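You operate a simulated robot arm through the tools that you are given. There is no shell and no other tool. Be economical: measure what you need, move in short steps, check, and stop when the job is done.

The job below is to be done with a simulated robot arm. You get a single attempt, and the scene is never put back.

Task
Load-test the spring in the steel holder, sort it, then load-test the other.
Fine: one LOAD stroke each; over 55 mm goes in the green tray, under it in the red. The second stays in the holder.

The check looks at the end state, three seconds after you hand in, the way a careful person would. Anything else that was tipped, shoved, dropped, spilled or broken makes it a failure.

Robot
A 7-joint arm with a two-finger gripper, on a carriage that runs on a rail from [-1.262, 0.017] to [1.117, -0.015] (x, y) and turns from -197 to 135 degrees about z. Base frame: it is fixed where the carriage stands at the start and does not move with it; the origin is on the floor, on the carriage's upright axis, x ahead of it, y to its left, z up. Readings come in m, degrees, newtons and seconds.
Its first joint turns from -149.0 to 149.0 degrees. Places, roughly: black latch [-0.1, -0.5, 0.9]; black load lever [0.9, -0.5, 0.9]; blue air handle [0.4, -0.5, 0.8]; gland lever [0, -0.7, 0.9]; green pass tray [0.5, -0.5, 0.8]; grey spring holder [0.7, -0.5, 0.8]; lapping knob [-0.6, -0.5, 0.8]; red inlet handle [0.1, -0.5, 0.8]; red leak tray [0.6, -0.5, 0.8]; red wheel [0.1, -0.6, 0.9]; spring display [0.9, -0.7, 0.8]; steel spring holder [0.9, -0.6, 0.8]; yellow clamp [0.2, -0.6, 0.9]; yellow vent button [0.2, -0.5, 0.8]. Payload 2.45 kg.
The tool frame sits at the grasp point between the pads (the TCP): z along the fingers, y along the line on which they close. The tips reach 0.026 m beyond it. The gripper opens to 0.096 m. The gripper's body begins 0.069 m behind the TCP.
Orientation is told as [roll, pitch, yaw] about the base's x, y, z axes, in that order, counted from this pose: with the fingers straight down and closing along the base's y, the tool's x points along the base's -x, its y along +y and its z along -z.

Tools
- The arm moves only by the tool step_arm. Its argument "commands" is a list of rows, each an object of numbers (a shift or turn left out is 0, a gripper value left out holds the last): "tx", "ty", "tz": the shift along the tool's x, y, z in units of 400 mm (1.0 is 400 mm); "rx", "ry", "rz": the turn, a rotation vector about the tool's x, y, z in units of 90 degrees (1.0 is 90 degrees). In form: [{"tx": .., "ty": .., "tz": .., "rx": .., "ry": .., "rz": ..}, ...]. A call has 1 to 10 rows; each row is the pose to reach, as a shift and turn from the pose commanded when the call began, along the tool's axes at that moment. "gripper" is the finger opening in m, from 0 to 0.096, set as the call begins (left out, the last holds). A call with a number of a shift or a turn outside -1 to 1 is refused whole. Rows are played at 5 a second. More than 0.05 m and 8.6 degrees between two rows, or a gripper value outside its range, and nothing of the call is played. A pose out of reach is approached as far as the arm can. The call stops where the force on the tool passes 40 N (or 10 N more than at its start, if that is more) or the arm is blocked; 0.2 s more then pass. The fingers move at their own pace and stop on an object; they squeeze with about 23 N. The grip force told is the motor's: it shows also when the fingers shut on nothing. Time passes only in rows, and 0.2 s behind the last, so rows that repeat a pose let the fingers close. It gives the time, the measured TCP pose, the force on the tool (base axes), the opening and the grip force at its end, in the units of the frame above (readings bear some noise), with the torque about the TCP (base axes, N m) and any sound that the robot's microphone picked up, and new pictures: "views" is both (left out), scene, wrist or none.
- Cameras (640 x 400 px; columns grow to the right, rows downward): "scene" is now at [-0.0307, 0.097, 1.6152]; the picture's right is [-0.99, -0.16, 0.00], its down [-0.11, 0.71, -0.69] and it looks along [0.11, -0.68, -0.72] (base axes); focal length 214 px, centre (320, 200). "wrist" rides on the gripper at [0.082, 0.003, -0.098] in the tool frame; the picture's right is [-0.04, 1.00, 0.00], its down [-0.73, -0.03, -0.68] and it looks along [-0.68, -0.03, 0.73] (tool axes); focal length 256 px, centre (320, 200). There is no depth. A picture from a camera that has moved, and an enlarged one, comes with that camera's place and axes in the base frame and with its lens. The place of the scene camera against the robot may be out by one fixed shift of up to 0.012 m in any direction.
- lift_body(by): slides the trunk up (or, below 0, down) by that many m; the arm and the scene camera ride with it, the base frame stays. It gives what a move gives, with no picture.
- base_move(legs): drives the robot by 1 to 6 legs, each [ahead, left, turn to the left] in m, m and degrees, along the robot's own axes; the way and the turn of a leg run together, so that a leg with both is an arc; at most 1.5 m and 180 degrees a leg. The arm and the cameras ride along, it lands a little off, and it stops where it bumps. It keeps to its track: a leg is cut to what the track allows. It gives what a move gives, and a new picture of the scene camera.
- aim_head(pan, tilt): turns the head with the scene camera to pan (to the left, within 155 degrees either way) and tilt (down, from -29 to 69), counted from straight ahead of the robot. It gives what a move gives, and a new picture of the scene camera.
- enlarge(camera, box): a new picture of the part [left, top, right, bottom] of that camera's present view, enlarged. It takes no simulated time.
- sign_off(): hands the job in; it is judged then, once.

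Work in short steps. Places have to be worked out from the pictures, the camera data and where the tool is seen: move nearer, look again, correct. Check each grasp and each placing, and mend what went wrong. You have 120 turns and 260 pictures in all, those below and enlarged ones among them. Open the gripper and draw the arm clear of the work before you hand the job in, unless the task says otherwise; then end with one line.

The tools are called after "Emit:" as a command line: name --argument value ..., lists and objects as JSON in quotes. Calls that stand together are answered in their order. step_arm: Moves the arm, as the interface text tells. Its arguments: {"type":"object","properties":{"commands":{"type":"array"},"gripper":{"type":"number"},"views":{"type":"string","enum":["both","scene","wrist","none"]}},"required":["commands"]} The other tools are called the same way: lift_body (by) slides the trunk up or down; base_move (legs) drives the base; aim_head (pan, tilt) turns the head that bears the scene camera; enlarge (camera, box) takes an enlarged picture of a part of a camera's view; sign_off () hands the job in.

At the start:

```text
time: 0.0
ee_pos: [0.8764, -0.2554, 1.1398]
ee_rot: [-0.1, -0.1, 0.1]
force: [0.3, 0.5, -0.4]
moment: [0.04, 0.02, 0.01]
grip_width: 0.0956
gripper_force: 0.1
trunk travel left (down, up): [-0.625, 0.085]
robot x, y, heading: [0.0001, -0.0013, 0.2]
head pan, tilt: [-80.8, 46.1]
```

scene: 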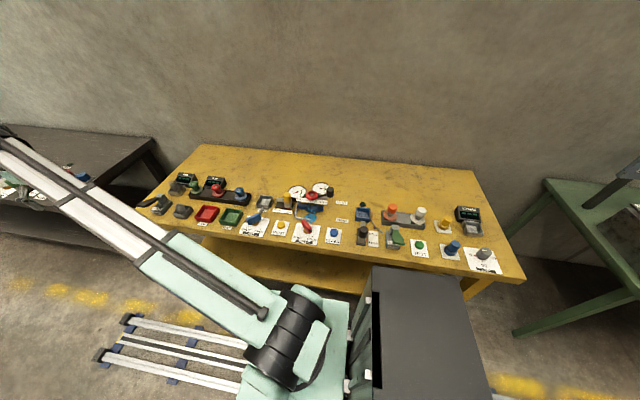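
wrist: 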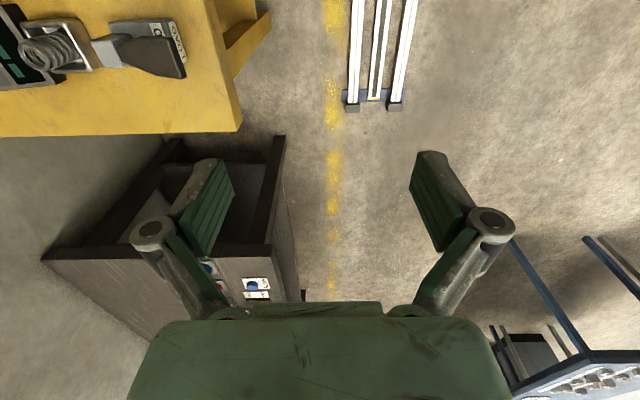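

The spring holders are at the left of the table in the scene picture. I enlarge that part and the wrist view before I move.

Emit:
enlarge --camera "scene" --box '[120, 160, 280, 250]'

Emit:
enlarge --camera "wrist" --box '[0, 0, 220, 140]'

```text
4.00 times, centred on (200, 205) of scene
camera zoom: at [-0.0307, 0.097, 1.6152], right [-0.99, -0.16, 0.0], down [-0.11, 0.71, -0.69], along [0.11, -0.68, -0.72], focal length 858 px, centre (800, 180)
```

zoom: 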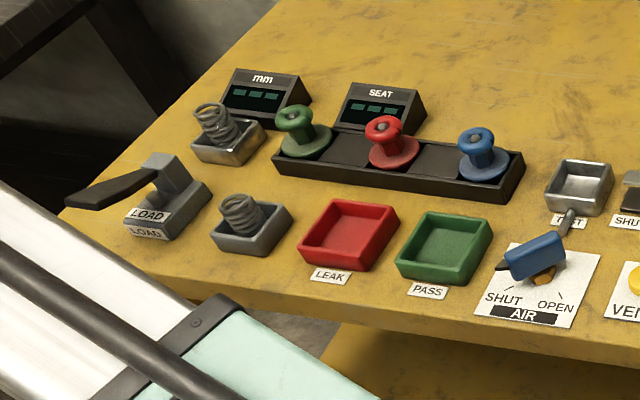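

```text
2.86 times, centred on (110, 70) of wrist
camera zoom: at [0.7953, -0.2505, 1.2367], right [0.04, 1.0, 0.0], down [0.73, -0.03, 0.68], along [0.68, -0.03, -0.73], focal length 731 px, centre (920, 571)
```

zoom: 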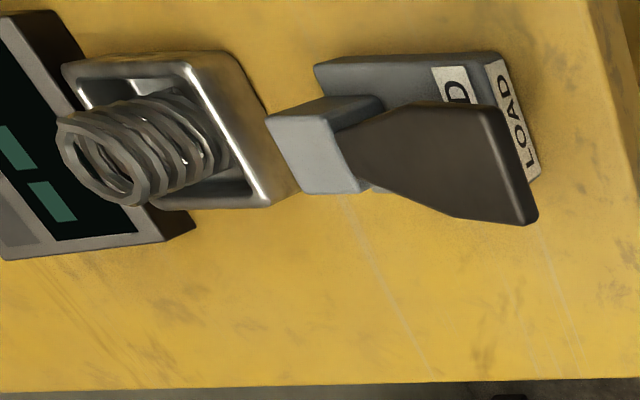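

The lever, steel holder (spring standing in it), grey holder and both trays lie between x 0.5 and 0.9. I drive 0.25 m ahead so all of them come within reach.

Emit:
base_move --legs '[[0.25, 0, 0]]'

```text
time: 1.8
ee_pos: [1.1275, -0.2537, 1.1394]
ee_rot: [0.0, 0.0, 0.3]
force: [0.8, 0.0, -0.4]
moment: [-0.01, -0.06, 0.03]
grip_width: 0.0958
gripper_force: 0.1
trunk travel left (down, up): [-0.625, 0.085]
robot x, y, heading: [0.2527, -0.0036, 0.2]
head pan, tilt: [-80.8, 46.1]
camera scene: at [0.219, 0.0934, 1.6151], right [-0.99, -0.16, 0.0], down [-0.12, 0.71, -0.69], along [0.11, -0.68, -0.72], focal length 214 px, centre (320, 200)
```

scene: 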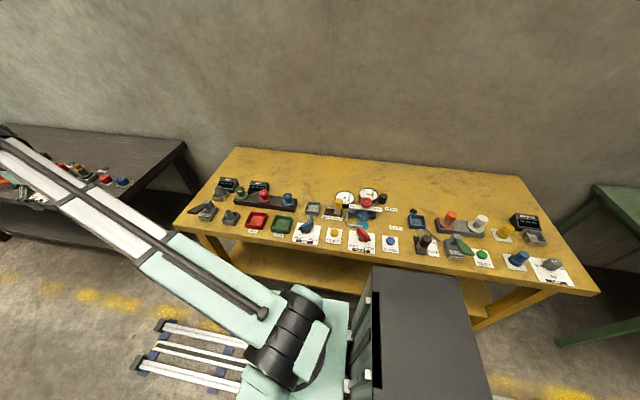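

I enlarge the work spot, to locate each item from this viewpoint.

Emit:
enlarge --camera "scene" --box '[170, 165, 314, 255]'

```text
4.44 times, centred on (242, 210) of scene
camera zoom: at [0.219, 0.0934, 1.6151], right [-0.99, -0.16, 0.0], down [-0.12, 0.71, -0.69], along [0.11, -0.68, -0.72], focal length 953 px, centre (667, 156)
```

zoom: 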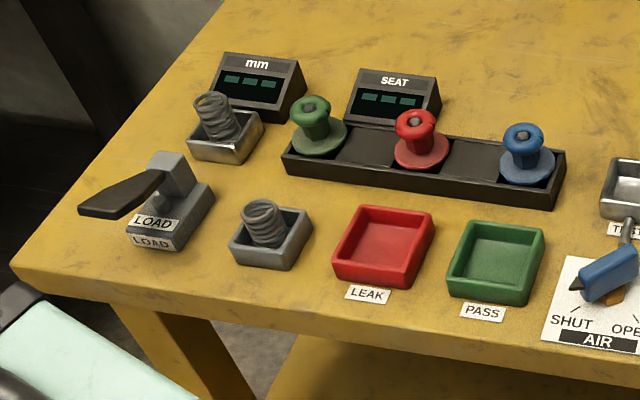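

The steel spring is near (0.89,-0.64), the grey one near (0.76,-0.50) and the lever near (0.88,-0.52), its handle tip toward (0.92,-0.45). I bring the arm above the lever area at height for a closer look.

Emit:
step_arm --commands '[{"tx": 0.09, "ty": -0.06, "tz": 0.02}, {"tx": 0.18, "ty": -0.12, "tz": 0.04}, {"tx": 0.27, "ty": -0.18, "tz": 0.06}, {"tx": 0.36, "ty": -0.24, "tz": 0.08}, {"tx": 0.45, "ty": -0.3, "tz": 0.1}, {"tx": 0.54, "ty": -0.36, "tz": 0.12}, {"tx": 0.63, "ty": -0.42, "tz": 0.14}, {"tx": 0.72, "ty": -0.48, "tz": 0.16}, {"tx": 0.8, "ty": -0.54, "tz": 0.18}]'

```text
time: 3.8
ee_pos: [0.8074, -0.4737, 1.0664]
ee_rot: [-0.1, 0.1, 0.3]
force: [-0.3, 0.3, -0.7]
moment: [-0.02, -0.02, 0.01]
grip_width: 0.096
gripper_force: 0.0
trunk travel left (down, up): [-0.625, 0.085]
robot x, y, heading: [0.2528, -0.005, 0.5]
head pan, tilt: [-80.8, 46.1]
camera scene: at [0.2186, 0.0935, 1.6152], right [-0.99, -0.16, 0.0], down [-0.12, 0.71, -0.69], along [0.11, -0.68, -0.72], focal length 214 px, centre (320, 200)
camera wrist: at [0.7253, -0.4698, 1.1634], right [0.03, 1.0, 0.0], down [0.73, -0.03, 0.68], along [0.68, -0.02, -0.73], focal length 256 px, centre (320, 200)
```

scene: 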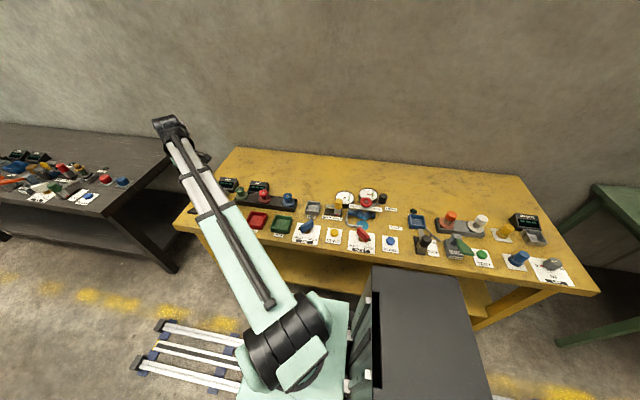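
wrist: 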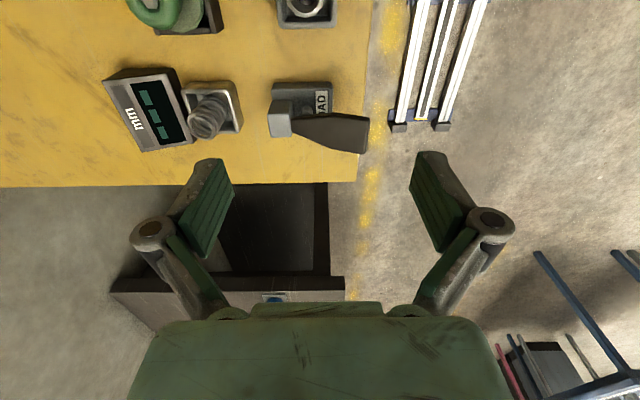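

I enlarge the wrist view of the lever, the steel holder and the display.

Emit:
enlarge --camera "wrist" --box '[90, 40, 390, 190]'

```text
2.13 times, centred on (240, 115) of wrist
camera zoom: at [0.7253, -0.4698, 1.1634], right [0.03, 1.0, 0.0], down [0.73, -0.03, 0.68], along [0.68, -0.02, -0.73], focal length 546 px, centre (491, 381)
```

zoom: 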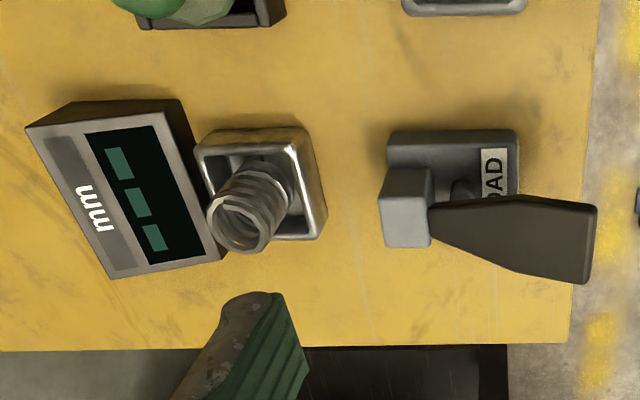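

The display shows dashes, and the handle stands out to the front over its base. I close the fingers and move above the handle's outer half, stopping well clear, to refine.

Emit:
step_arm --commands '[{"tx": -0.08, "ty": 0.04, "tz": 0.07}, {"tx": -0.16, "ty": 0.08, "tz": 0.14}]' --gripper 0 --views "wrist"

Emit:
enlarge --camera "scene" --box '[150, 140, 310, 240]'

```text
time: 4.4
ee_pos: [0.8721, -0.4402, 1.0114]
ee_rot: [0.1, 0.0, 0.4]
force: [0.1, -1.0, -0.3]
moment: [-0.01, 0.02, -0.01]
grip_width: 0.0003
gripper_force: 23.0
trunk travel left (down, up): [-0.625, 0.085]
robot x, y, heading: [0.2516, -0.0031, 0.3]
head pan, tilt: [-80.8, 46.1]
camera wrist: at [0.7909, -0.4362, 1.1083], right [0.04, 1.0, 0.0], down [0.73, -0.03, 0.68], along [0.68, -0.02, -0.73], focal length 256 px, centre (320, 200)
```

wrist: 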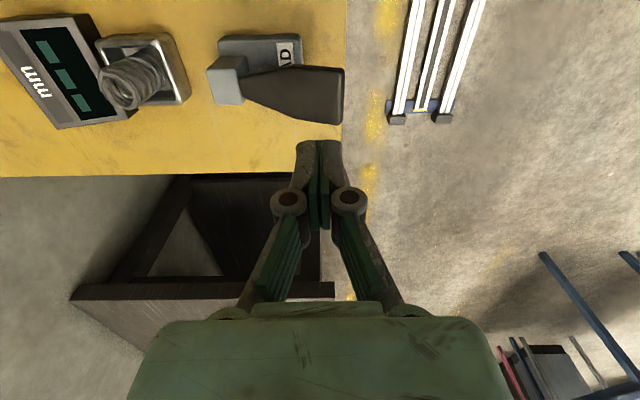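

```text
4.00 times, centred on (230, 190) of scene
camera zoom: at [0.219, 0.0933, 1.6152], right [-0.99, -0.16, 0.0], down [-0.12, 0.71, -0.69], along [0.11, -0.68, -0.72], focal length 858 px, centre (680, 240)
```

zoom: 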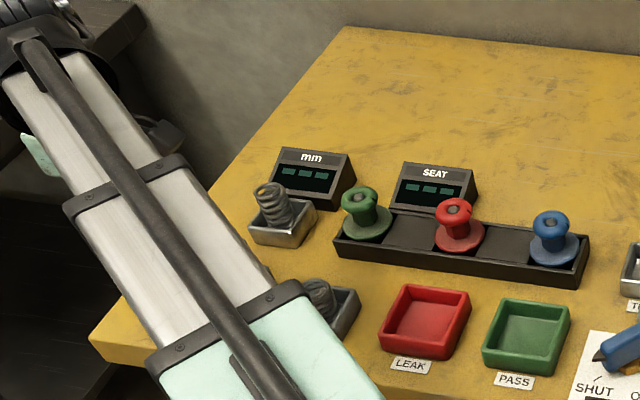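

Triangulating gives the handle tip at about (0.871,-0.420,0.90), so the fingertips are over the handle now. I lower to just touching it.

Emit:
step_arm --commands '[{"tz": 0.06}, {"tz": 0.12}, {"tz": 0.16}, {"tz": 0.19}]' --views "wrist"

```text
time: 5.4
ee_pos: [0.8733, -0.4402, 0.9365]
ee_rot: [0.0, 0.0, 0.3]
force: [0.8, -0.3, -0.1]
moment: [-0.01, -0.02, -0.01]
grip_width: 0.0
gripper_force: 22.8
trunk travel left (down, up): [-0.625, 0.085]
robot x, y, heading: [0.2509, -0.0028, 0.2]
head pan, tilt: [-80.8, 46.1]
camera wrist: at [0.7919, -0.4358, 1.0332], right [0.04, 1.0, 0.0], down [0.73, -0.03, 0.68], along [0.68, -0.02, -0.73], focal length 256 px, centre (320, 200)
```

wrist: 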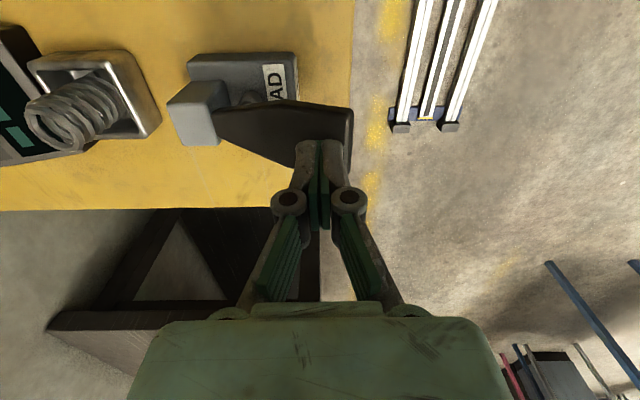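

The tips are just over the handle's outer part. I push down gently and watch the force.

Emit:
step_arm --commands '[{"tz": 0.025}, {"tz": 0.05}, {"tz": 0.075}, {"tz": 0.1}]' --views "wrist"

```text
time: 6.4
ee_pos: [0.8738, -0.4393, 0.8977]
ee_rot: [-0.1, 0.0, 0.4]
force: [1.3, 1.5, 2.9]
moment: [0.09, -0.04, -0.02]
grip_width: 0.0
gripper_force: 23.1
trunk travel left (down, up): [-0.625, 0.085]
robot x, y, heading: [0.2488, -0.0057, 0.1]
head pan, tilt: [-80.8, 46.1]
camera wrist: at [0.7916, -0.4353, 0.994], right [0.03, 1.0, 0.0], down [0.73, -0.03, 0.68], along [0.68, -0.02, -0.73], focal length 256 px, centre (320, 200)
```

wrist: 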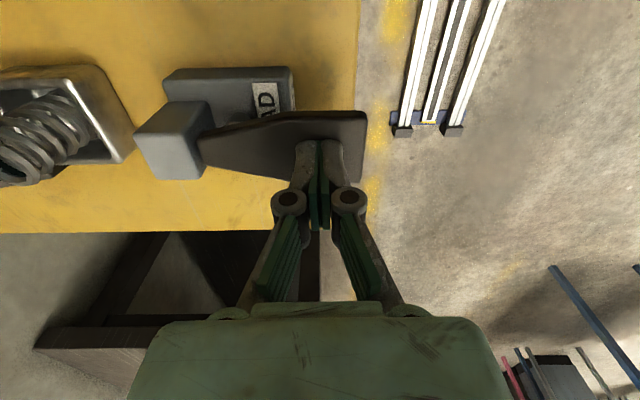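

The handle is following under about 3 N. I keep pushing.

Emit:
step_arm --commands '[{"tz": 0.025}, {"tz": 0.05}, {"tz": 0.075}]' --views "wrist"

Emit:
enlarge --camera "scene" --box '[180, 160, 260, 210]'

```text
time: 7.1
ee_pos: [0.874, -0.4381, 0.8807]
ee_rot: [-0.4, -0.3, 0.2]
force: [-4.6, 3.3, 27.6]
moment: [-0.12, 0.25, -0.03]
grip_width: 0.0
gripper_force: 22.7
trunk travel left (down, up): [-0.625, 0.085]
robot x, y, heading: [0.2548, -0.0025, 0.3]
head pan, tilt: [-80.8, 46.1]
stopped in row 3: the force on the tool passed its limit at 49 N (the readings are from after the stop); the commanded pose is now the measured one
camera wrist: at [0.7908, -0.4342, 0.977], right [0.04, 1.0, -0.01], down [0.73, -0.02, 0.68], along [0.68, -0.03, -0.73], focal length 256 px, centre (320, 200)
```

wrist: 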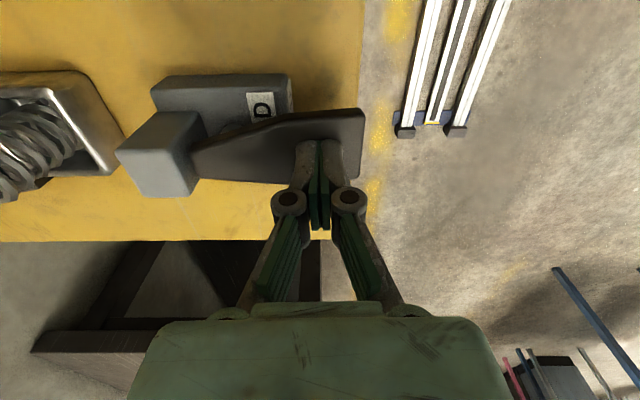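

```text
8.00 times, centred on (220, 185) of scene
camera zoom: at [0.2158, 0.0956, 1.6154], right [-0.99, -0.16, 0.0], down [-0.12, 0.71, -0.69], along [0.12, -0.68, -0.72], focal length 1716 px, centre (1120, 320)
```

zoom: 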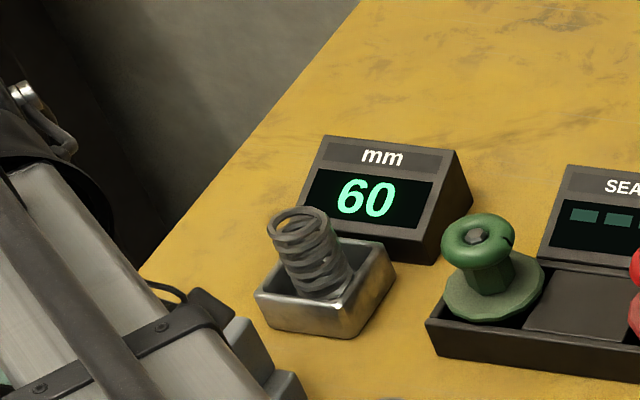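

The lever hit its stop and the display reads 60 mm, so this spring belongs in the green tray. I let the lever up by rising straight, then check the reading.

Emit:
step_arm --commands '[{"tz": -0.08}, {"tz": -0.18}, {"tz": -0.28}, {"tz": -0.36}]' --views "wrist"

Emit:
enlarge --camera "scene" --box '[180, 160, 260, 210]'

Emit:
enlarge --camera "wrist" --box '[0, 0, 360, 225]'

```text
time: 8.1
ee_pos: [0.875, -0.4389, 1.0216]
ee_rot: [-0.2, -0.3, 0.2]
force: [-0.3, 0.1, 0.3]
moment: [0.0, 0.0, -0.03]
grip_width: 0.0001
gripper_force: 28.2
trunk travel left (down, up): [-0.625, 0.085]
robot x, y, heading: [0.2498, -0.002, 0.3]
head pan, tilt: [-80.8, 46.1]
camera wrist: at [0.7924, -0.4351, 1.1174], right [0.04, 1.0, -0.01], down [0.73, -0.02, 0.68], along [0.68, -0.03, -0.73], focal length 256 px, centre (320, 200)
```

wrist: 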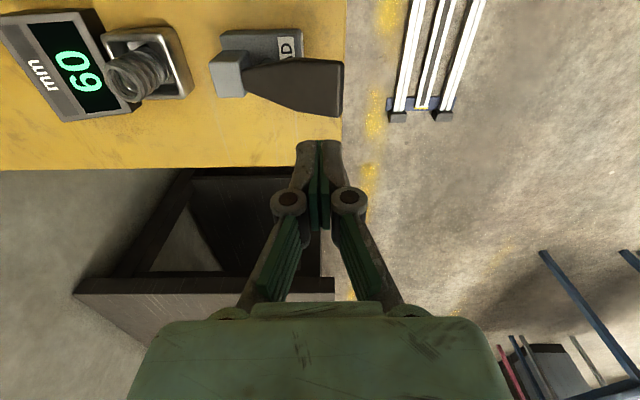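

```text
8.00 times, centred on (220, 185) of scene
camera zoom: at [0.2186, 0.0935, 1.6151], right [-0.99, -0.16, 0.0], down [-0.12, 0.71, -0.69], along [0.11, -0.68, -0.72], focal length 1716 px, centre (1120, 320)
```

zoom: 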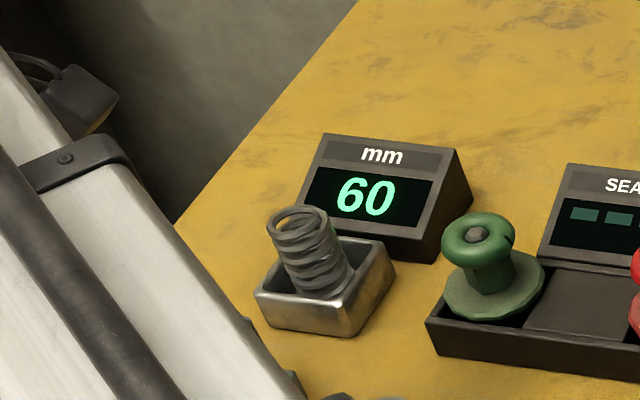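

```text
1.78 times, centred on (180, 112) of wrist
camera zoom: at [0.7924, -0.4351, 1.1174], right [0.04, 1.0, -0.01], down [0.73, -0.02, 0.68], along [0.68, -0.03, -0.73], focal length 455 px, centre (569, 356)
```

zoom: 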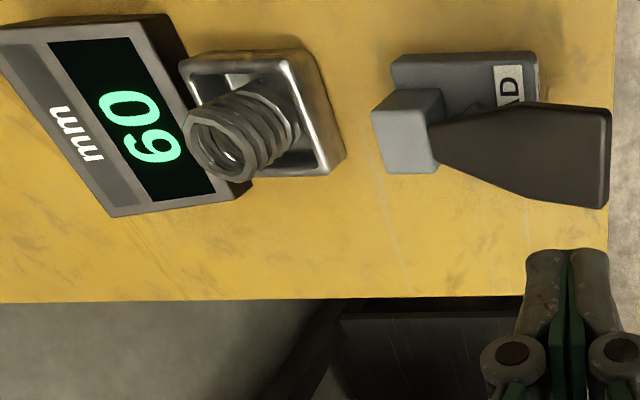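

The lever is back up and the reading holds at 60. Triangulation puts the top of the steel-holder spring at about (0.859,-0.608,0.888), roughly 35 mm across. I move above it with the fingers opened to 54 mm.

Emit:
step_arm --commands '[{"tx": 0.01, "ty": -0.1, "tz": 0.02}, {"tx": 0.02, "ty": -0.2, "tz": 0.04}, {"tx": 0.03, "ty": -0.3, "tz": 0.06}, {"tx": 0.04, "ty": -0.4225, "tz": 0.1}, {"tx": 0.04, "ty": -0.4225, "tz": 0.1}]' --gripper 0.054 --views "wrist"

Emit:
enlarge --camera "wrist" --box '[220, 50, 420, 175]'

Emit:
enlarge --camera "scene" --box '[160, 140, 288, 220]'

```text
refused: row 4 steps farther than a row can; nothing moved
```

```text
3.20 times, centred on (320, 112) of wrist
camera zoom: at [0.7924, -0.4351, 1.1174], right [0.04, 1.0, -0.01], down [0.73, -0.02, 0.68], along [0.68, -0.03, -0.73], focal length 819 px, centre (320, 480)
```

zoom: 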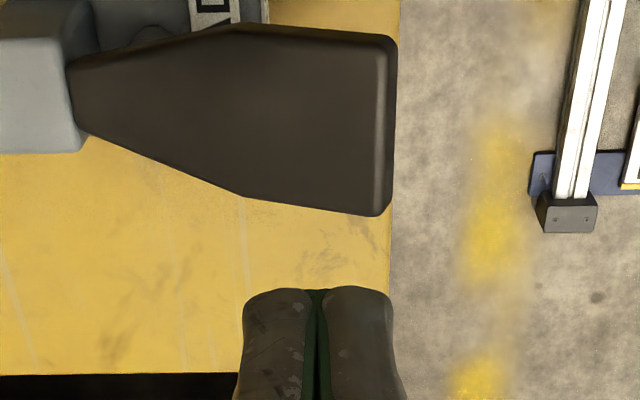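

```text
5.00 times, centred on (224, 180) of scene
camera zoom: at [0.2186, 0.0935, 1.6151], right [-0.99, -0.16, 0.0], down [-0.12, 0.71, -0.69], along [0.11, -0.68, -0.72], focal length 1072 px, centre (800, 300)
```

zoom: 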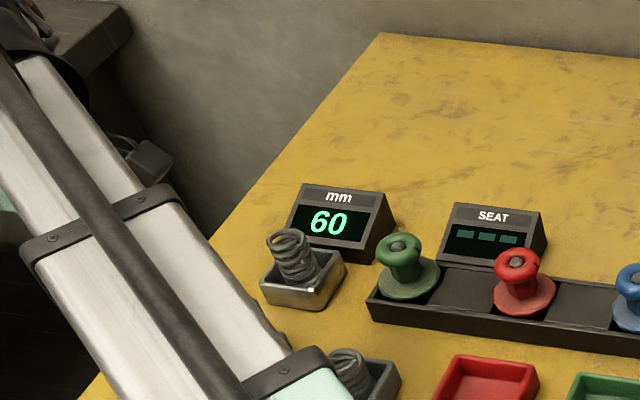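

One row was too long and the call was refused. I repeat it with shorter rows.

Emit:
step_arm --commands '[{"tx": 0.01, "ty": -0.09, "tz": 0.02}, {"tx": 0.02, "ty": -0.18, "tz": 0.04}, {"tx": 0.03, "ty": -0.27, "tz": 0.06}, {"tx": 0.04, "ty": -0.36, "tz": 0.08}, {"tx": 0.04, "ty": -0.4225, "tz": 0.1}, {"tx": 0.04, "ty": -0.4225, "tz": 0.1}]' --gripper 0.054 --views "wrist"

Emit:
enlarge --camera "wrist" --box '[220, 50, 420, 175]'

```text
time: 9.5
ee_pos: [0.859, -0.6096, 0.9802]
ee_rot: [-0.3, -0.3, 0.3]
force: [-0.1, 0.5, -0.1]
moment: [0.01, 0.02, 0.02]
grip_width: 0.0541
gripper_force: 0.1
trunk travel left (down, up): [-0.625, 0.085]
robot x, y, heading: [0.248, -0.0048, 0.3]
head pan, tilt: [-80.8, 46.1]
camera wrist: at [0.7766, -0.606, 1.0778], right [0.03, 1.0, -0.01], down [0.73, -0.02, 0.68], along [0.68, -0.03, -0.73], focal length 256 px, centre (320, 200)
```

wrist: 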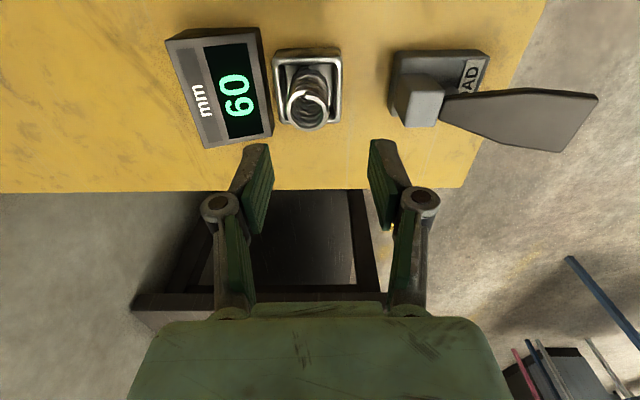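

```text
3.20 times, centred on (320, 112) of wrist
camera zoom: at [0.7766, -0.606, 1.0778], right [0.03, 1.0, -0.01], down [0.73, -0.02, 0.68], along [0.68, -0.03, -0.73], focal length 819 px, centre (320, 480)
```

zoom: 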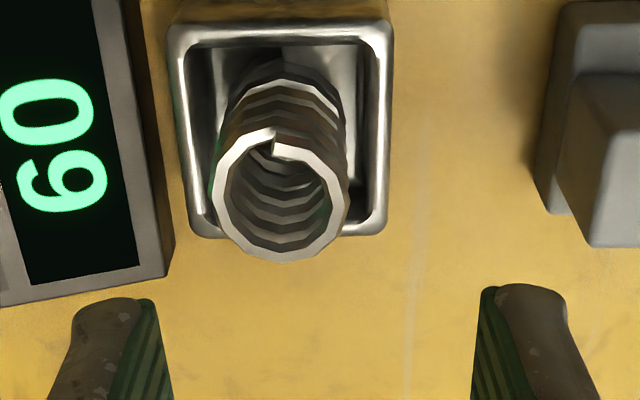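

The ring's centre now works out at about (0.863,-0.620,0.878), so I must shift about 10 mm toward -y. I narrow to 48 mm to stay off the display and lower to just above the spring.

Emit:
step_arm --commands '[{"tx": -0.01, "ty": -0.026, "tz": 0.05}, {"tx": -0.01, "ty": -0.026, "tz": 0.1}, {"tx": -0.01, "ty": -0.026, "tz": 0.15}, {"tx": -0.01, "ty": -0.026, "tz": 0.15}]' --gripper 0.048 --views "wrist"

Emit:
enlarge --camera "wrist" --box '[220, 50, 420, 175]'

Emit:
enlarge --camera "scene" --box '[160, 140, 288, 220]'

```text
time: 10.5
ee_pos: [0.8639, -0.6201, 0.9205]
ee_rot: [-0.3, -0.3, 0.3]
force: [-0.1, -0.3, -0.4]
moment: [0.0, 0.0, 0.0]
grip_width: 0.048
gripper_force: 0.0
trunk travel left (down, up): [-0.625, 0.085]
robot x, y, heading: [0.247, -0.0015, 0.1]
head pan, tilt: [-80.8, 46.1]
camera wrist: at [0.7815, -0.6161, 1.0175], right [0.04, 1.0, -0.01], down [0.73, -0.02, 0.68], along [0.68, -0.03, -0.73], focal length 256 px, centre (320, 200)
```

wrist: 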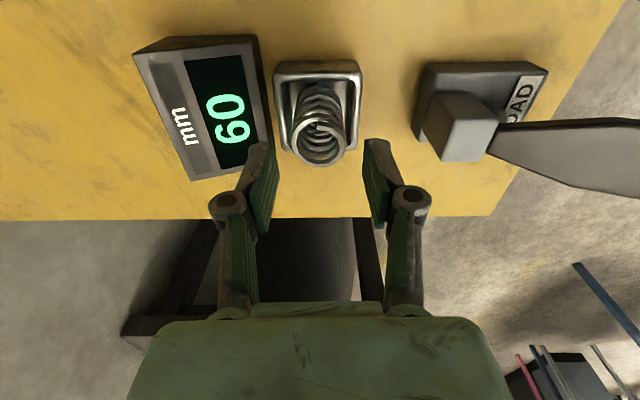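

```text
3.20 times, centred on (320, 112) of wrist
camera zoom: at [0.7815, -0.6161, 1.0175], right [0.04, 1.0, -0.01], down [0.73, -0.02, 0.68], along [0.68, -0.03, -0.73], focal length 819 px, centre (320, 480)
```

zoom: 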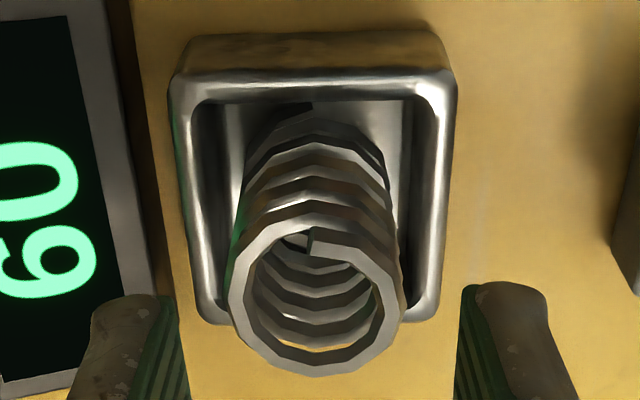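

```text
5.00 times, centred on (224, 180) of scene
camera zoom: at [0.2188, 0.0933, 1.6152], right [-0.99, -0.16, 0.0], down [-0.12, 0.71, -0.69], along [0.11, -0.68, -0.72], focal length 1072 px, centre (800, 300)
```

zoom: 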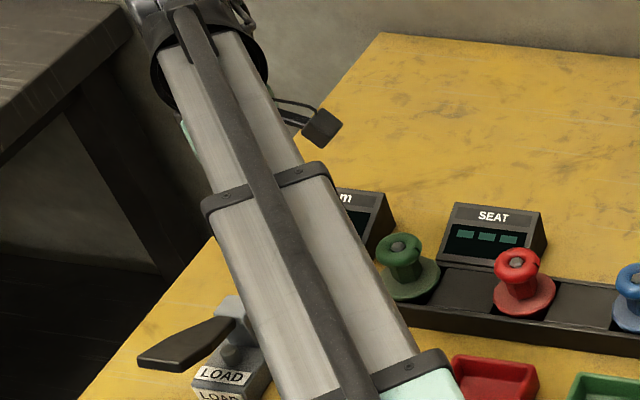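

The spring is centred between the fingers and the display edge is clear by about 7 mm. I lower to put the tips at about z 0.852, then close.

Emit:
step_arm --commands '[{"tz": 0.04}, {"tz": 0.08}, {"tz": 0.107}, {"tz": 0.107}]' --views "wrist"

Emit:
enlarge --camera "wrist" --box '[220, 80, 420, 205]'

```text
time: 11.5
ee_pos: [0.8629, -0.6206, 0.878]
ee_rot: [-0.3, -0.3, 0.3]
force: [-0.1, 0.2, 0.2]
moment: [0.0, 0.0, -0.01]
grip_width: 0.048
gripper_force: 0.1
trunk travel left (down, up): [-0.625, 0.085]
robot x, y, heading: [0.2487, -0.0029, 0.4]
head pan, tilt: [-80.8, 46.1]
camera wrist: at [0.7809, -0.6162, 0.9758], right [0.04, 1.0, -0.01], down [0.73, -0.02, 0.68], along [0.68, -0.03, -0.73], focal length 256 px, centre (320, 200)
```

wrist: 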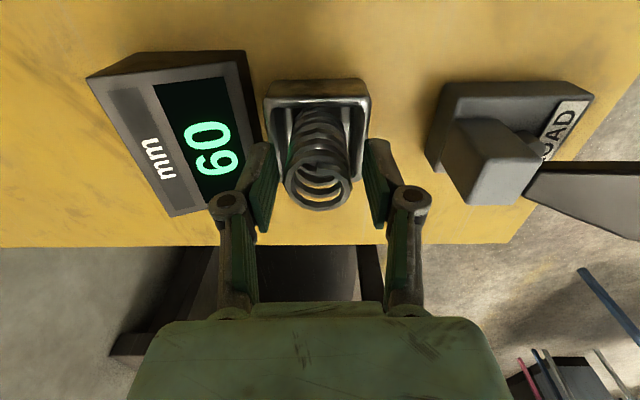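

```text
3.20 times, centred on (320, 142) of wrist
camera zoom: at [0.7809, -0.6162, 0.9758], right [0.04, 1.0, -0.01], down [0.73, -0.02, 0.68], along [0.68, -0.03, -0.73], focal length 819 px, centre (320, 384)
```

zoom: 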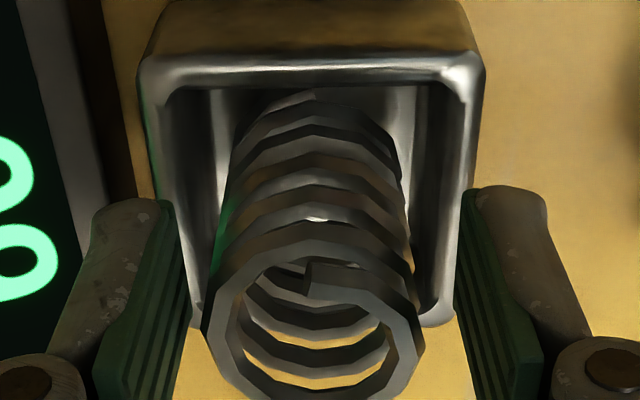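

The spring sits between the pads, its top at the TCP level and the tips above the rim. I close the fingers.

Emit:
step_arm --commands '[{}, {}, {}]' --gripper 0.02 --views "wrist"

```text
time: 12.3
ee_pos: [0.8621, -0.6205, 0.8798]
ee_rot: [-0.5, -0.2, 0.3]
force: [0.0, -0.9, 2.3]
moment: [-0.02, -0.05, -0.02]
grip_width: 0.037
gripper_force: 23.5
trunk travel left (down, up): [-0.625, 0.085]
robot x, y, heading: [0.249, -0.003, -0.0]
head pan, tilt: [-80.8, 46.1]
camera wrist: at [0.7808, -0.6161, 0.976], right [0.04, 1.0, -0.01], down [0.73, -0.02, 0.68], along [0.68, -0.03, -0.73], focal length 256 px, centre (320, 200)
```

wrist: 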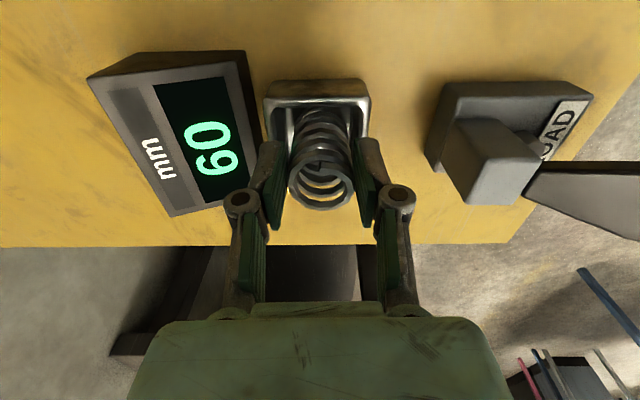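

The fingers stopped at 37 mm with 23 N, so the spring is held. I lift straight up about 10 cm.

Emit:
step_arm --commands '[{"tz": -0.03}, {"tz": -0.07}, {"tz": -0.13}, {"tz": -0.2}, {"tz": -0.3}]' --views "wrist"

Emit:
enlarge --camera "wrist" --box '[140, 50, 460, 250]'

Emit:
enlarge --camera "scene" --box '[210, 180, 338, 260]'

```text
time: 13.5
ee_pos: [0.8639, -0.6182, 0.9964]
ee_rot: [-0.3, -0.3, 0.3]
force: [0.0, -0.3, -0.8]
moment: [-0.01, 0.03, 0.02]
grip_width: 0.037
gripper_force: 23.2
trunk travel left (down, up): [-0.625, 0.085]
robot x, y, heading: [0.2537, -0.0007, 0.3]
head pan, tilt: [-80.8, 46.1]
camera wrist: at [0.7812, -0.6141, 1.0941], right [0.04, 1.0, 0.0], down [0.73, -0.02, 0.68], along [0.68, -0.03, -0.73], focal length 256 px, centre (320, 200)
```

wrist: 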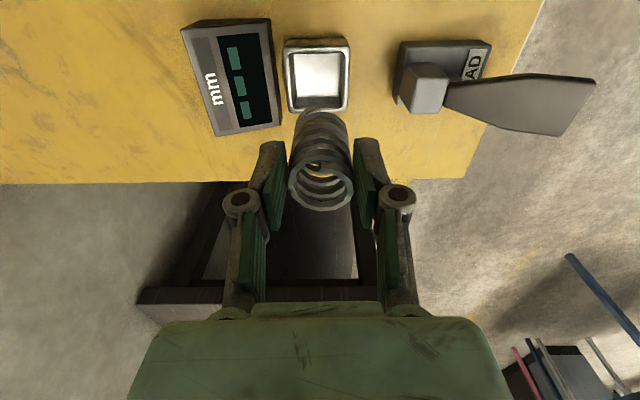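

```text
2.00 times, centred on (300, 150) of wrist
camera zoom: at [0.7812, -0.6141, 1.0941], right [0.04, 1.0, 0.0], down [0.73, -0.02, 0.68], along [0.68, -0.03, -0.73], focal length 512 px, centre (360, 300)
```

zoom: 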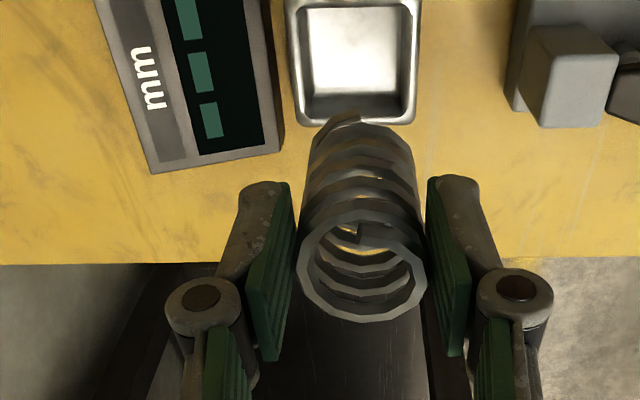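

```text
5.00 times, centred on (274, 220) of scene
camera zoom: at [0.2188, 0.0933, 1.6151], right [-0.99, -0.16, 0.0], down [-0.12, 0.71, -0.69], along [0.11, -0.68, -0.72], focal length 1072 px, centre (550, 100)
```

zoom: 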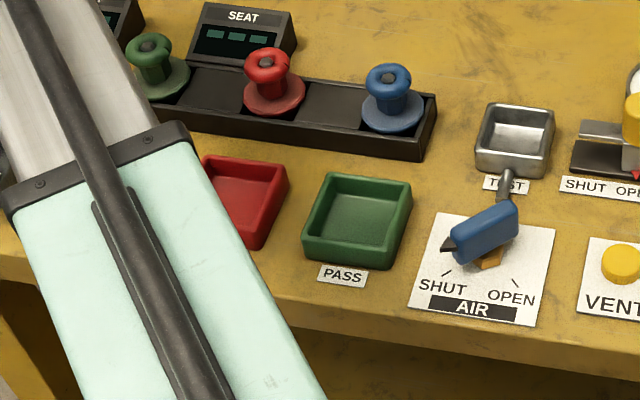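

The spring is out of the holder and held straight. The green tray's centre works out at about (0.49,-0.487), so I carry it there high, passing over the knob rack.

Emit:
step_arm --commands '[{"tx": 0.0, "ty": 0.0, "tz": -0.1}, {"tx": 0.1, "ty": 0.03, "tz": -0.16}, {"tx": 0.2, "ty": 0.07, "tz": -0.175}, {"tx": 0.31, "ty": 0.11, "tz": -0.175}, {"tx": 0.42, "ty": 0.15, "tz": -0.175}, {"tx": 0.53, "ty": 0.19, "tz": -0.175}, {"tx": 0.64, "ty": 0.23, "tz": -0.175}, {"tx": 0.75, "ty": 0.27, "tz": -0.175}, {"tx": 0.85, "ty": 0.31, "tz": -0.175}, {"tx": 0.93, "ty": 0.3275, "tz": -0.175}]'

```text
time: 15.7
ee_pos: [0.4907, -0.4883, 1.0683]
ee_rot: [-0.3, -0.4, 0.3]
force: [0.8, 0.3, 0.0]
moment: [0.01, -0.02, -0.01]
grip_width: 0.0367
gripper_force: 23.1
trunk travel left (down, up): [-0.625, 0.085]
robot x, y, heading: [0.2505, -0.0033, 0.3]
head pan, tilt: [-80.8, 46.1]
camera scene: at [0.2186, 0.0935, 1.6151], right [-0.99, -0.16, 0.0], down [-0.12, 0.71, -0.69], along [0.11, -0.68, -0.72], focal length 214 px, centre (320, 200)
camera wrist: at [0.4083, -0.4845, 1.1647], right [0.03, 1.0, -0.01], down [0.73, -0.02, 0.68], along [0.68, -0.03, -0.73], focal length 256 px, centre (320, 200)
```

scene: 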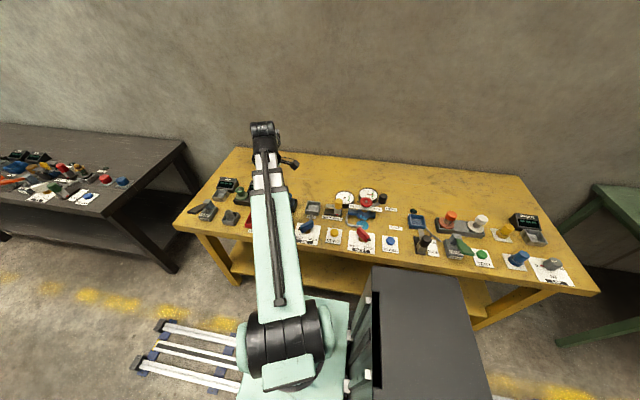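
wrist: 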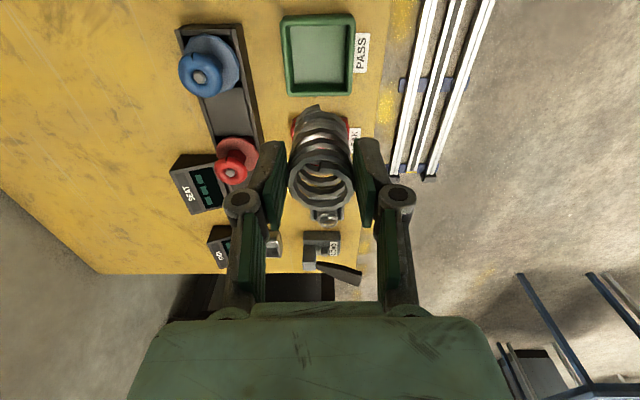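

The green tray's centre comes out at (0.488,-0.491), right below the spring. I lower it close to the tray floor.

Emit:
step_arm --commands '[{"tx": 0.007, "ty": -0.007, "tz": 0.1}, {"tx": 0.007, "ty": -0.007, "tz": 0.2}, {"tx": 0.007, "ty": -0.007, "tz": 0.3}, {"tx": 0.007, "ty": -0.007, "tz": 0.38}, {"tx": 0.007, "ty": -0.007, "tz": 0.43}]' --views "wrist"

Emit:
enlarge --camera "wrist" --box '[200, 50, 440, 200]'

```text
time: 16.9
ee_pos: [0.4899, -0.4933, 0.8953]
ee_rot: [-0.4, -0.3, 0.3]
force: [0.2, -0.6, -1.6]
moment: [-0.05, 0.01, 0.0]
grip_width: 0.0369
gripper_force: 22.6
trunk travel left (down, up): [-0.625, 0.085]
robot x, y, heading: [0.2488, -0.0022, 0.5]
head pan, tilt: [-80.8, 46.1]
camera wrist: at [0.4069, -0.489, 0.9915], right [0.04, 1.0, 0.0], down [0.73, -0.02, 0.68], along [0.68, -0.03, -0.73], focal length 256 px, centre (320, 200)
```

wrist: 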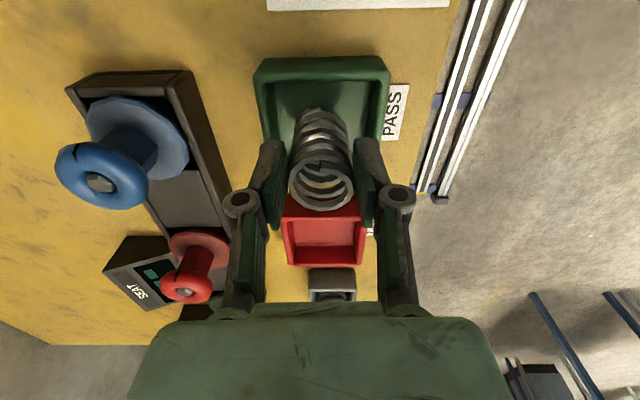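

```text
2.67 times, centred on (320, 125) of wrist
camera zoom: at [0.4069, -0.489, 0.9915], right [0.04, 1.0, 0.0], down [0.73, -0.02, 0.68], along [0.68, -0.03, -0.73], focal length 683 px, centre (320, 400)
```

zoom: 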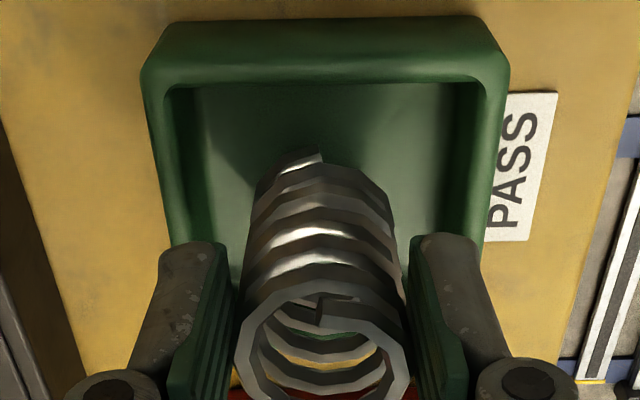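

The spring is centred over the tray. I lower in small steps until it touches the floor.

Emit:
step_arm --commands '[{"tz": 0.012}, {"tz": 0.024}, {"tz": 0.034}]' --views "wrist"

```text
time: 17.7
ee_pos: [0.4883, -0.4928, 0.8813]
ee_rot: [-0.3, -0.3, 0.2]
force: [-1.2, 0.0, 0.2]
moment: [0.01, 0.0, -0.01]
grip_width: 0.0371
gripper_force: 23.1
trunk travel left (down, up): [-0.625, 0.085]
robot x, y, heading: [0.2469, -0.0028, 0.3]
head pan, tilt: [-80.8, 46.1]
camera wrist: at [0.4065, -0.4886, 0.9776], right [0.04, 1.0, -0.01], down [0.73, -0.02, 0.68], along [0.68, -0.03, -0.73], focal length 256 px, centre (320, 200)
```

wrist: 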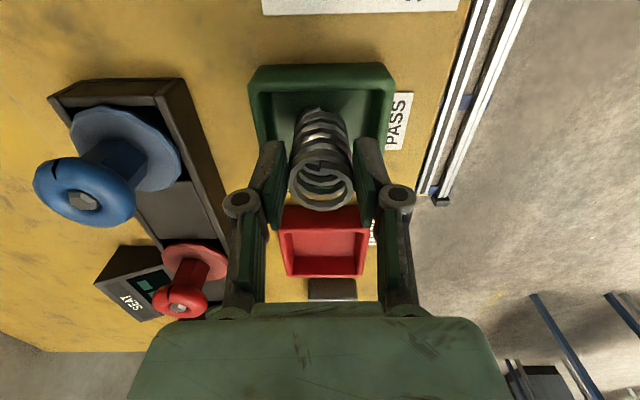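

No contact yet. I go on in 2 mm steps.

Emit:
step_arm --commands '[{"tz": 0.005}, {"tz": 0.01}, {"tz": 0.015}]' --views "none"

```text
time: 18.5
ee_pos: [0.4884, -0.4916, 0.8761]
ee_rot: [-0.4, -0.4, 0.3]
force: [-0.1, -2.8, 16.9]
moment: [-0.12, -0.03, 0.01]
grip_width: 0.0371
gripper_force: 22.8
trunk travel left (down, up): [-0.625, 0.085]
robot x, y, heading: [0.2522, -0.0044, 0.2]
head pan, tilt: [-80.8, 46.1]
```

It touches the floor (17 N). I ease up 1.5 mm and open the fingers.

Emit:
step_arm --commands '[{"tz": -0.003}, {"tz": -0.003}]' --views "none"

Emit:
step_arm --commands '[{}, {}]' --gripper 0.05 --views "wrist"

```text
time: 19.1
ee_pos: [0.489, -0.4942, 0.8745]
ee_rot: [-0.2, -0.3, 0.3]
force: [-0.7, -0.2, 1.0]
moment: [-0.03, 0.02, 0.0]
grip_width: 0.0368
gripper_force: 23.0
trunk travel left (down, up): [-0.625, 0.085]
robot x, y, heading: [0.2507, -0.0041, 0.5]
head pan, tilt: [-80.8, 46.1]
```

```text
time: 19.7
ee_pos: [0.4898, -0.4931, 0.8747]
ee_rot: [-0.3, -0.3, 0.3]
force: [0.0, 0.1, 0.4]
moment: [-0.04, 0.01, 0.02]
grip_width: 0.0502
gripper_force: 0.0
trunk travel left (down, up): [-0.625, 0.085]
robot x, y, heading: [0.2477, 0.0002, 0.4]
head pan, tilt: [-80.8, 46.1]
camera wrist: at [0.4067, -0.4888, 0.9724], right [0.04, 1.0, -0.01], down [0.73, -0.02, 0.68], along [0.68, -0.03, -0.73], focal length 256 px, centre (320, 200)
```

wrist: 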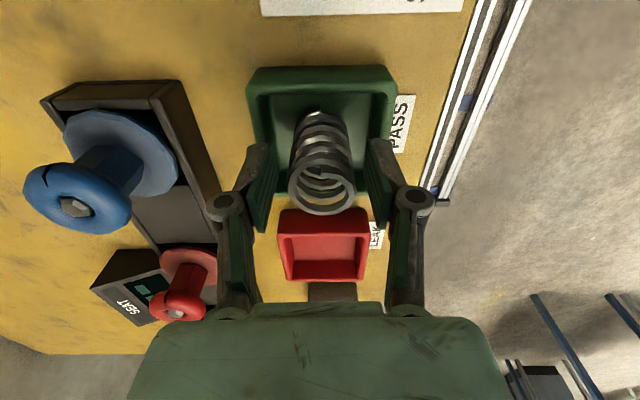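

The spring stands free in the green tray. I rise straight up and look.

Emit:
step_arm --commands '[{"tz": -0.05}, {"tz": -0.12}, {"tz": -0.22}, {"tz": -0.32}, {"tz": -0.4}]' --views "wrist"

```text
time: 20.9
ee_pos: [0.49, -0.492, 1.0358]
ee_rot: [-0.3, -0.3, 0.4]
force: [0.7, 0.1, -0.9]
moment: [0.0, 0.0, -0.01]
grip_width: 0.0501
gripper_force: 0.1
trunk travel left (down, up): [-0.625, 0.085]
robot x, y, heading: [0.25, -0.005, 0.2]
head pan, tilt: [-80.8, 46.1]
camera wrist: at [0.4074, -0.4876, 1.1326], right [0.04, 1.0, -0.01], down [0.73, -0.02, 0.68], along [0.68, -0.03, -0.73], focal length 256 px, centre (320, 200)
```

wrist: 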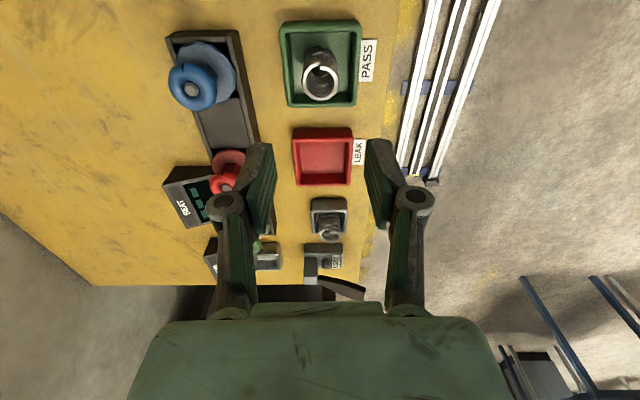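

The first spring is standing in the green tray. Next I move over the grey holder, roughly (0.725,-0.48), to measure the second spring.

Emit:
step_arm --commands '[{"tx": -0.11, "ty": 0.01}, {"tx": -0.22, "ty": 0.02}, {"tx": -0.33, "ty": 0.03}, {"tx": -0.44, "ty": 0.03, "tz": 0.03}, {"tx": -0.53, "ty": 0.03, "tz": 0.07}, {"tx": -0.5875, "ty": 0.03, "tz": 0.1}]' --views "wrist"

Emit:
enlarge --camera "wrist" --box '[220, 50, 420, 175]'

```text
time: 22.3
ee_pos: [0.7242, -0.4785, 0.9967]
ee_rot: [-0.3, -0.3, 0.1]
force: [0.3, -0.5, 0.2]
moment: [0.0, 0.01, 0.01]
grip_width: 0.0502
gripper_force: 0.1
trunk travel left (down, up): [-0.625, 0.085]
robot x, y, heading: [0.2479, -0.0041, 0.2]
head pan, tilt: [-80.8, 46.1]
camera wrist: at [0.6415, -0.4738, 1.0931], right [0.04, 1.0, -0.01], down [0.73, -0.02, 0.68], along [0.68, -0.03, -0.73], focal length 256 px, centre (320, 200)
```

wrist: 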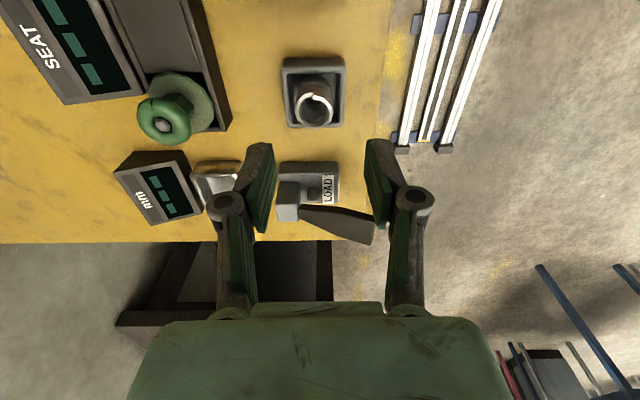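

```text
3.20 times, centred on (320, 112) of wrist
camera zoom: at [0.6415, -0.4738, 1.0931], right [0.04, 1.0, -0.01], down [0.73, -0.02, 0.68], along [0.68, -0.03, -0.73], focal length 819 px, centre (320, 480)
```

zoom: 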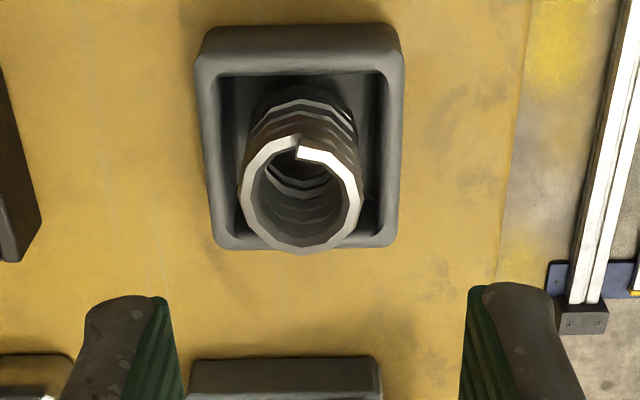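

The second spring's ring centre is at about (0.739,-0.484,0.868). I lower over it and re-measure.

Emit:
step_arm --commands '[{"tx": -0.037, "ty": -0.016, "tz": 0.06}, {"tx": -0.037, "ty": -0.016, "tz": 0.12}, {"tx": -0.037, "ty": -0.016, "tz": 0.175}, {"tx": -0.037, "ty": -0.016, "tz": 0.175}]' --gripper 0.05 --views "wrist"

Emit:
enlarge --camera "wrist" --box '[220, 50, 420, 175]'

```text
time: 23.3
ee_pos: [0.7394, -0.4861, 0.9274]
ee_rot: [-0.3, -0.3, 0.3]
force: [0.6, -0.1, -0.4]
moment: [0.03, 0.01, 0.01]
grip_width: 0.05
gripper_force: 0.0
trunk travel left (down, up): [-0.625, 0.085]
robot x, y, heading: [0.2527, -0.0072, 0.3]
head pan, tilt: [-80.8, 46.1]
camera wrist: at [0.6566, -0.482, 1.0234], right [0.04, 1.0, -0.01], down [0.73, -0.02, 0.68], along [0.68, -0.03, -0.73], focal length 256 px, centre (320, 200)
```

wrist: 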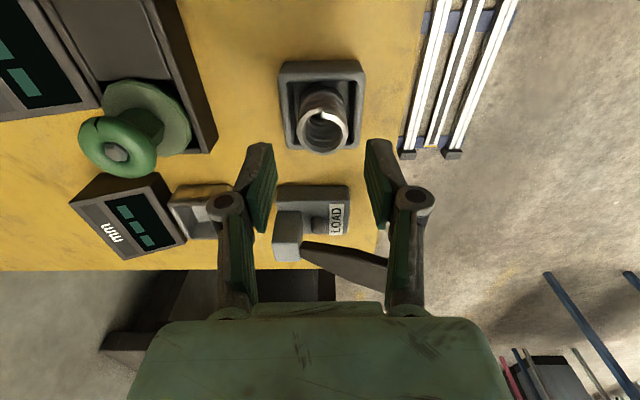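

```text
3.20 times, centred on (320, 112) of wrist
camera zoom: at [0.6566, -0.482, 1.0234], right [0.04, 1.0, -0.01], down [0.73, -0.02, 0.68], along [0.68, -0.03, -0.73], focal length 819 px, centre (320, 480)
```

zoom: 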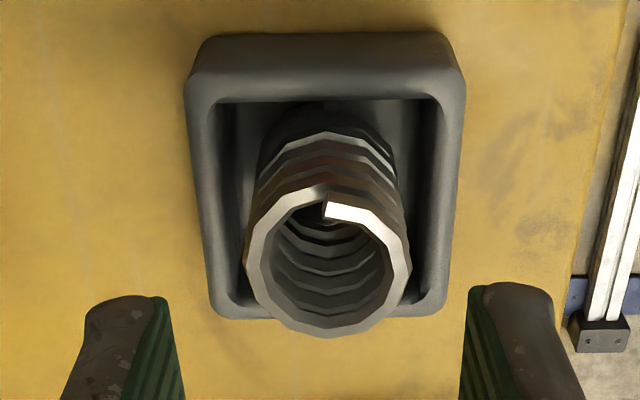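

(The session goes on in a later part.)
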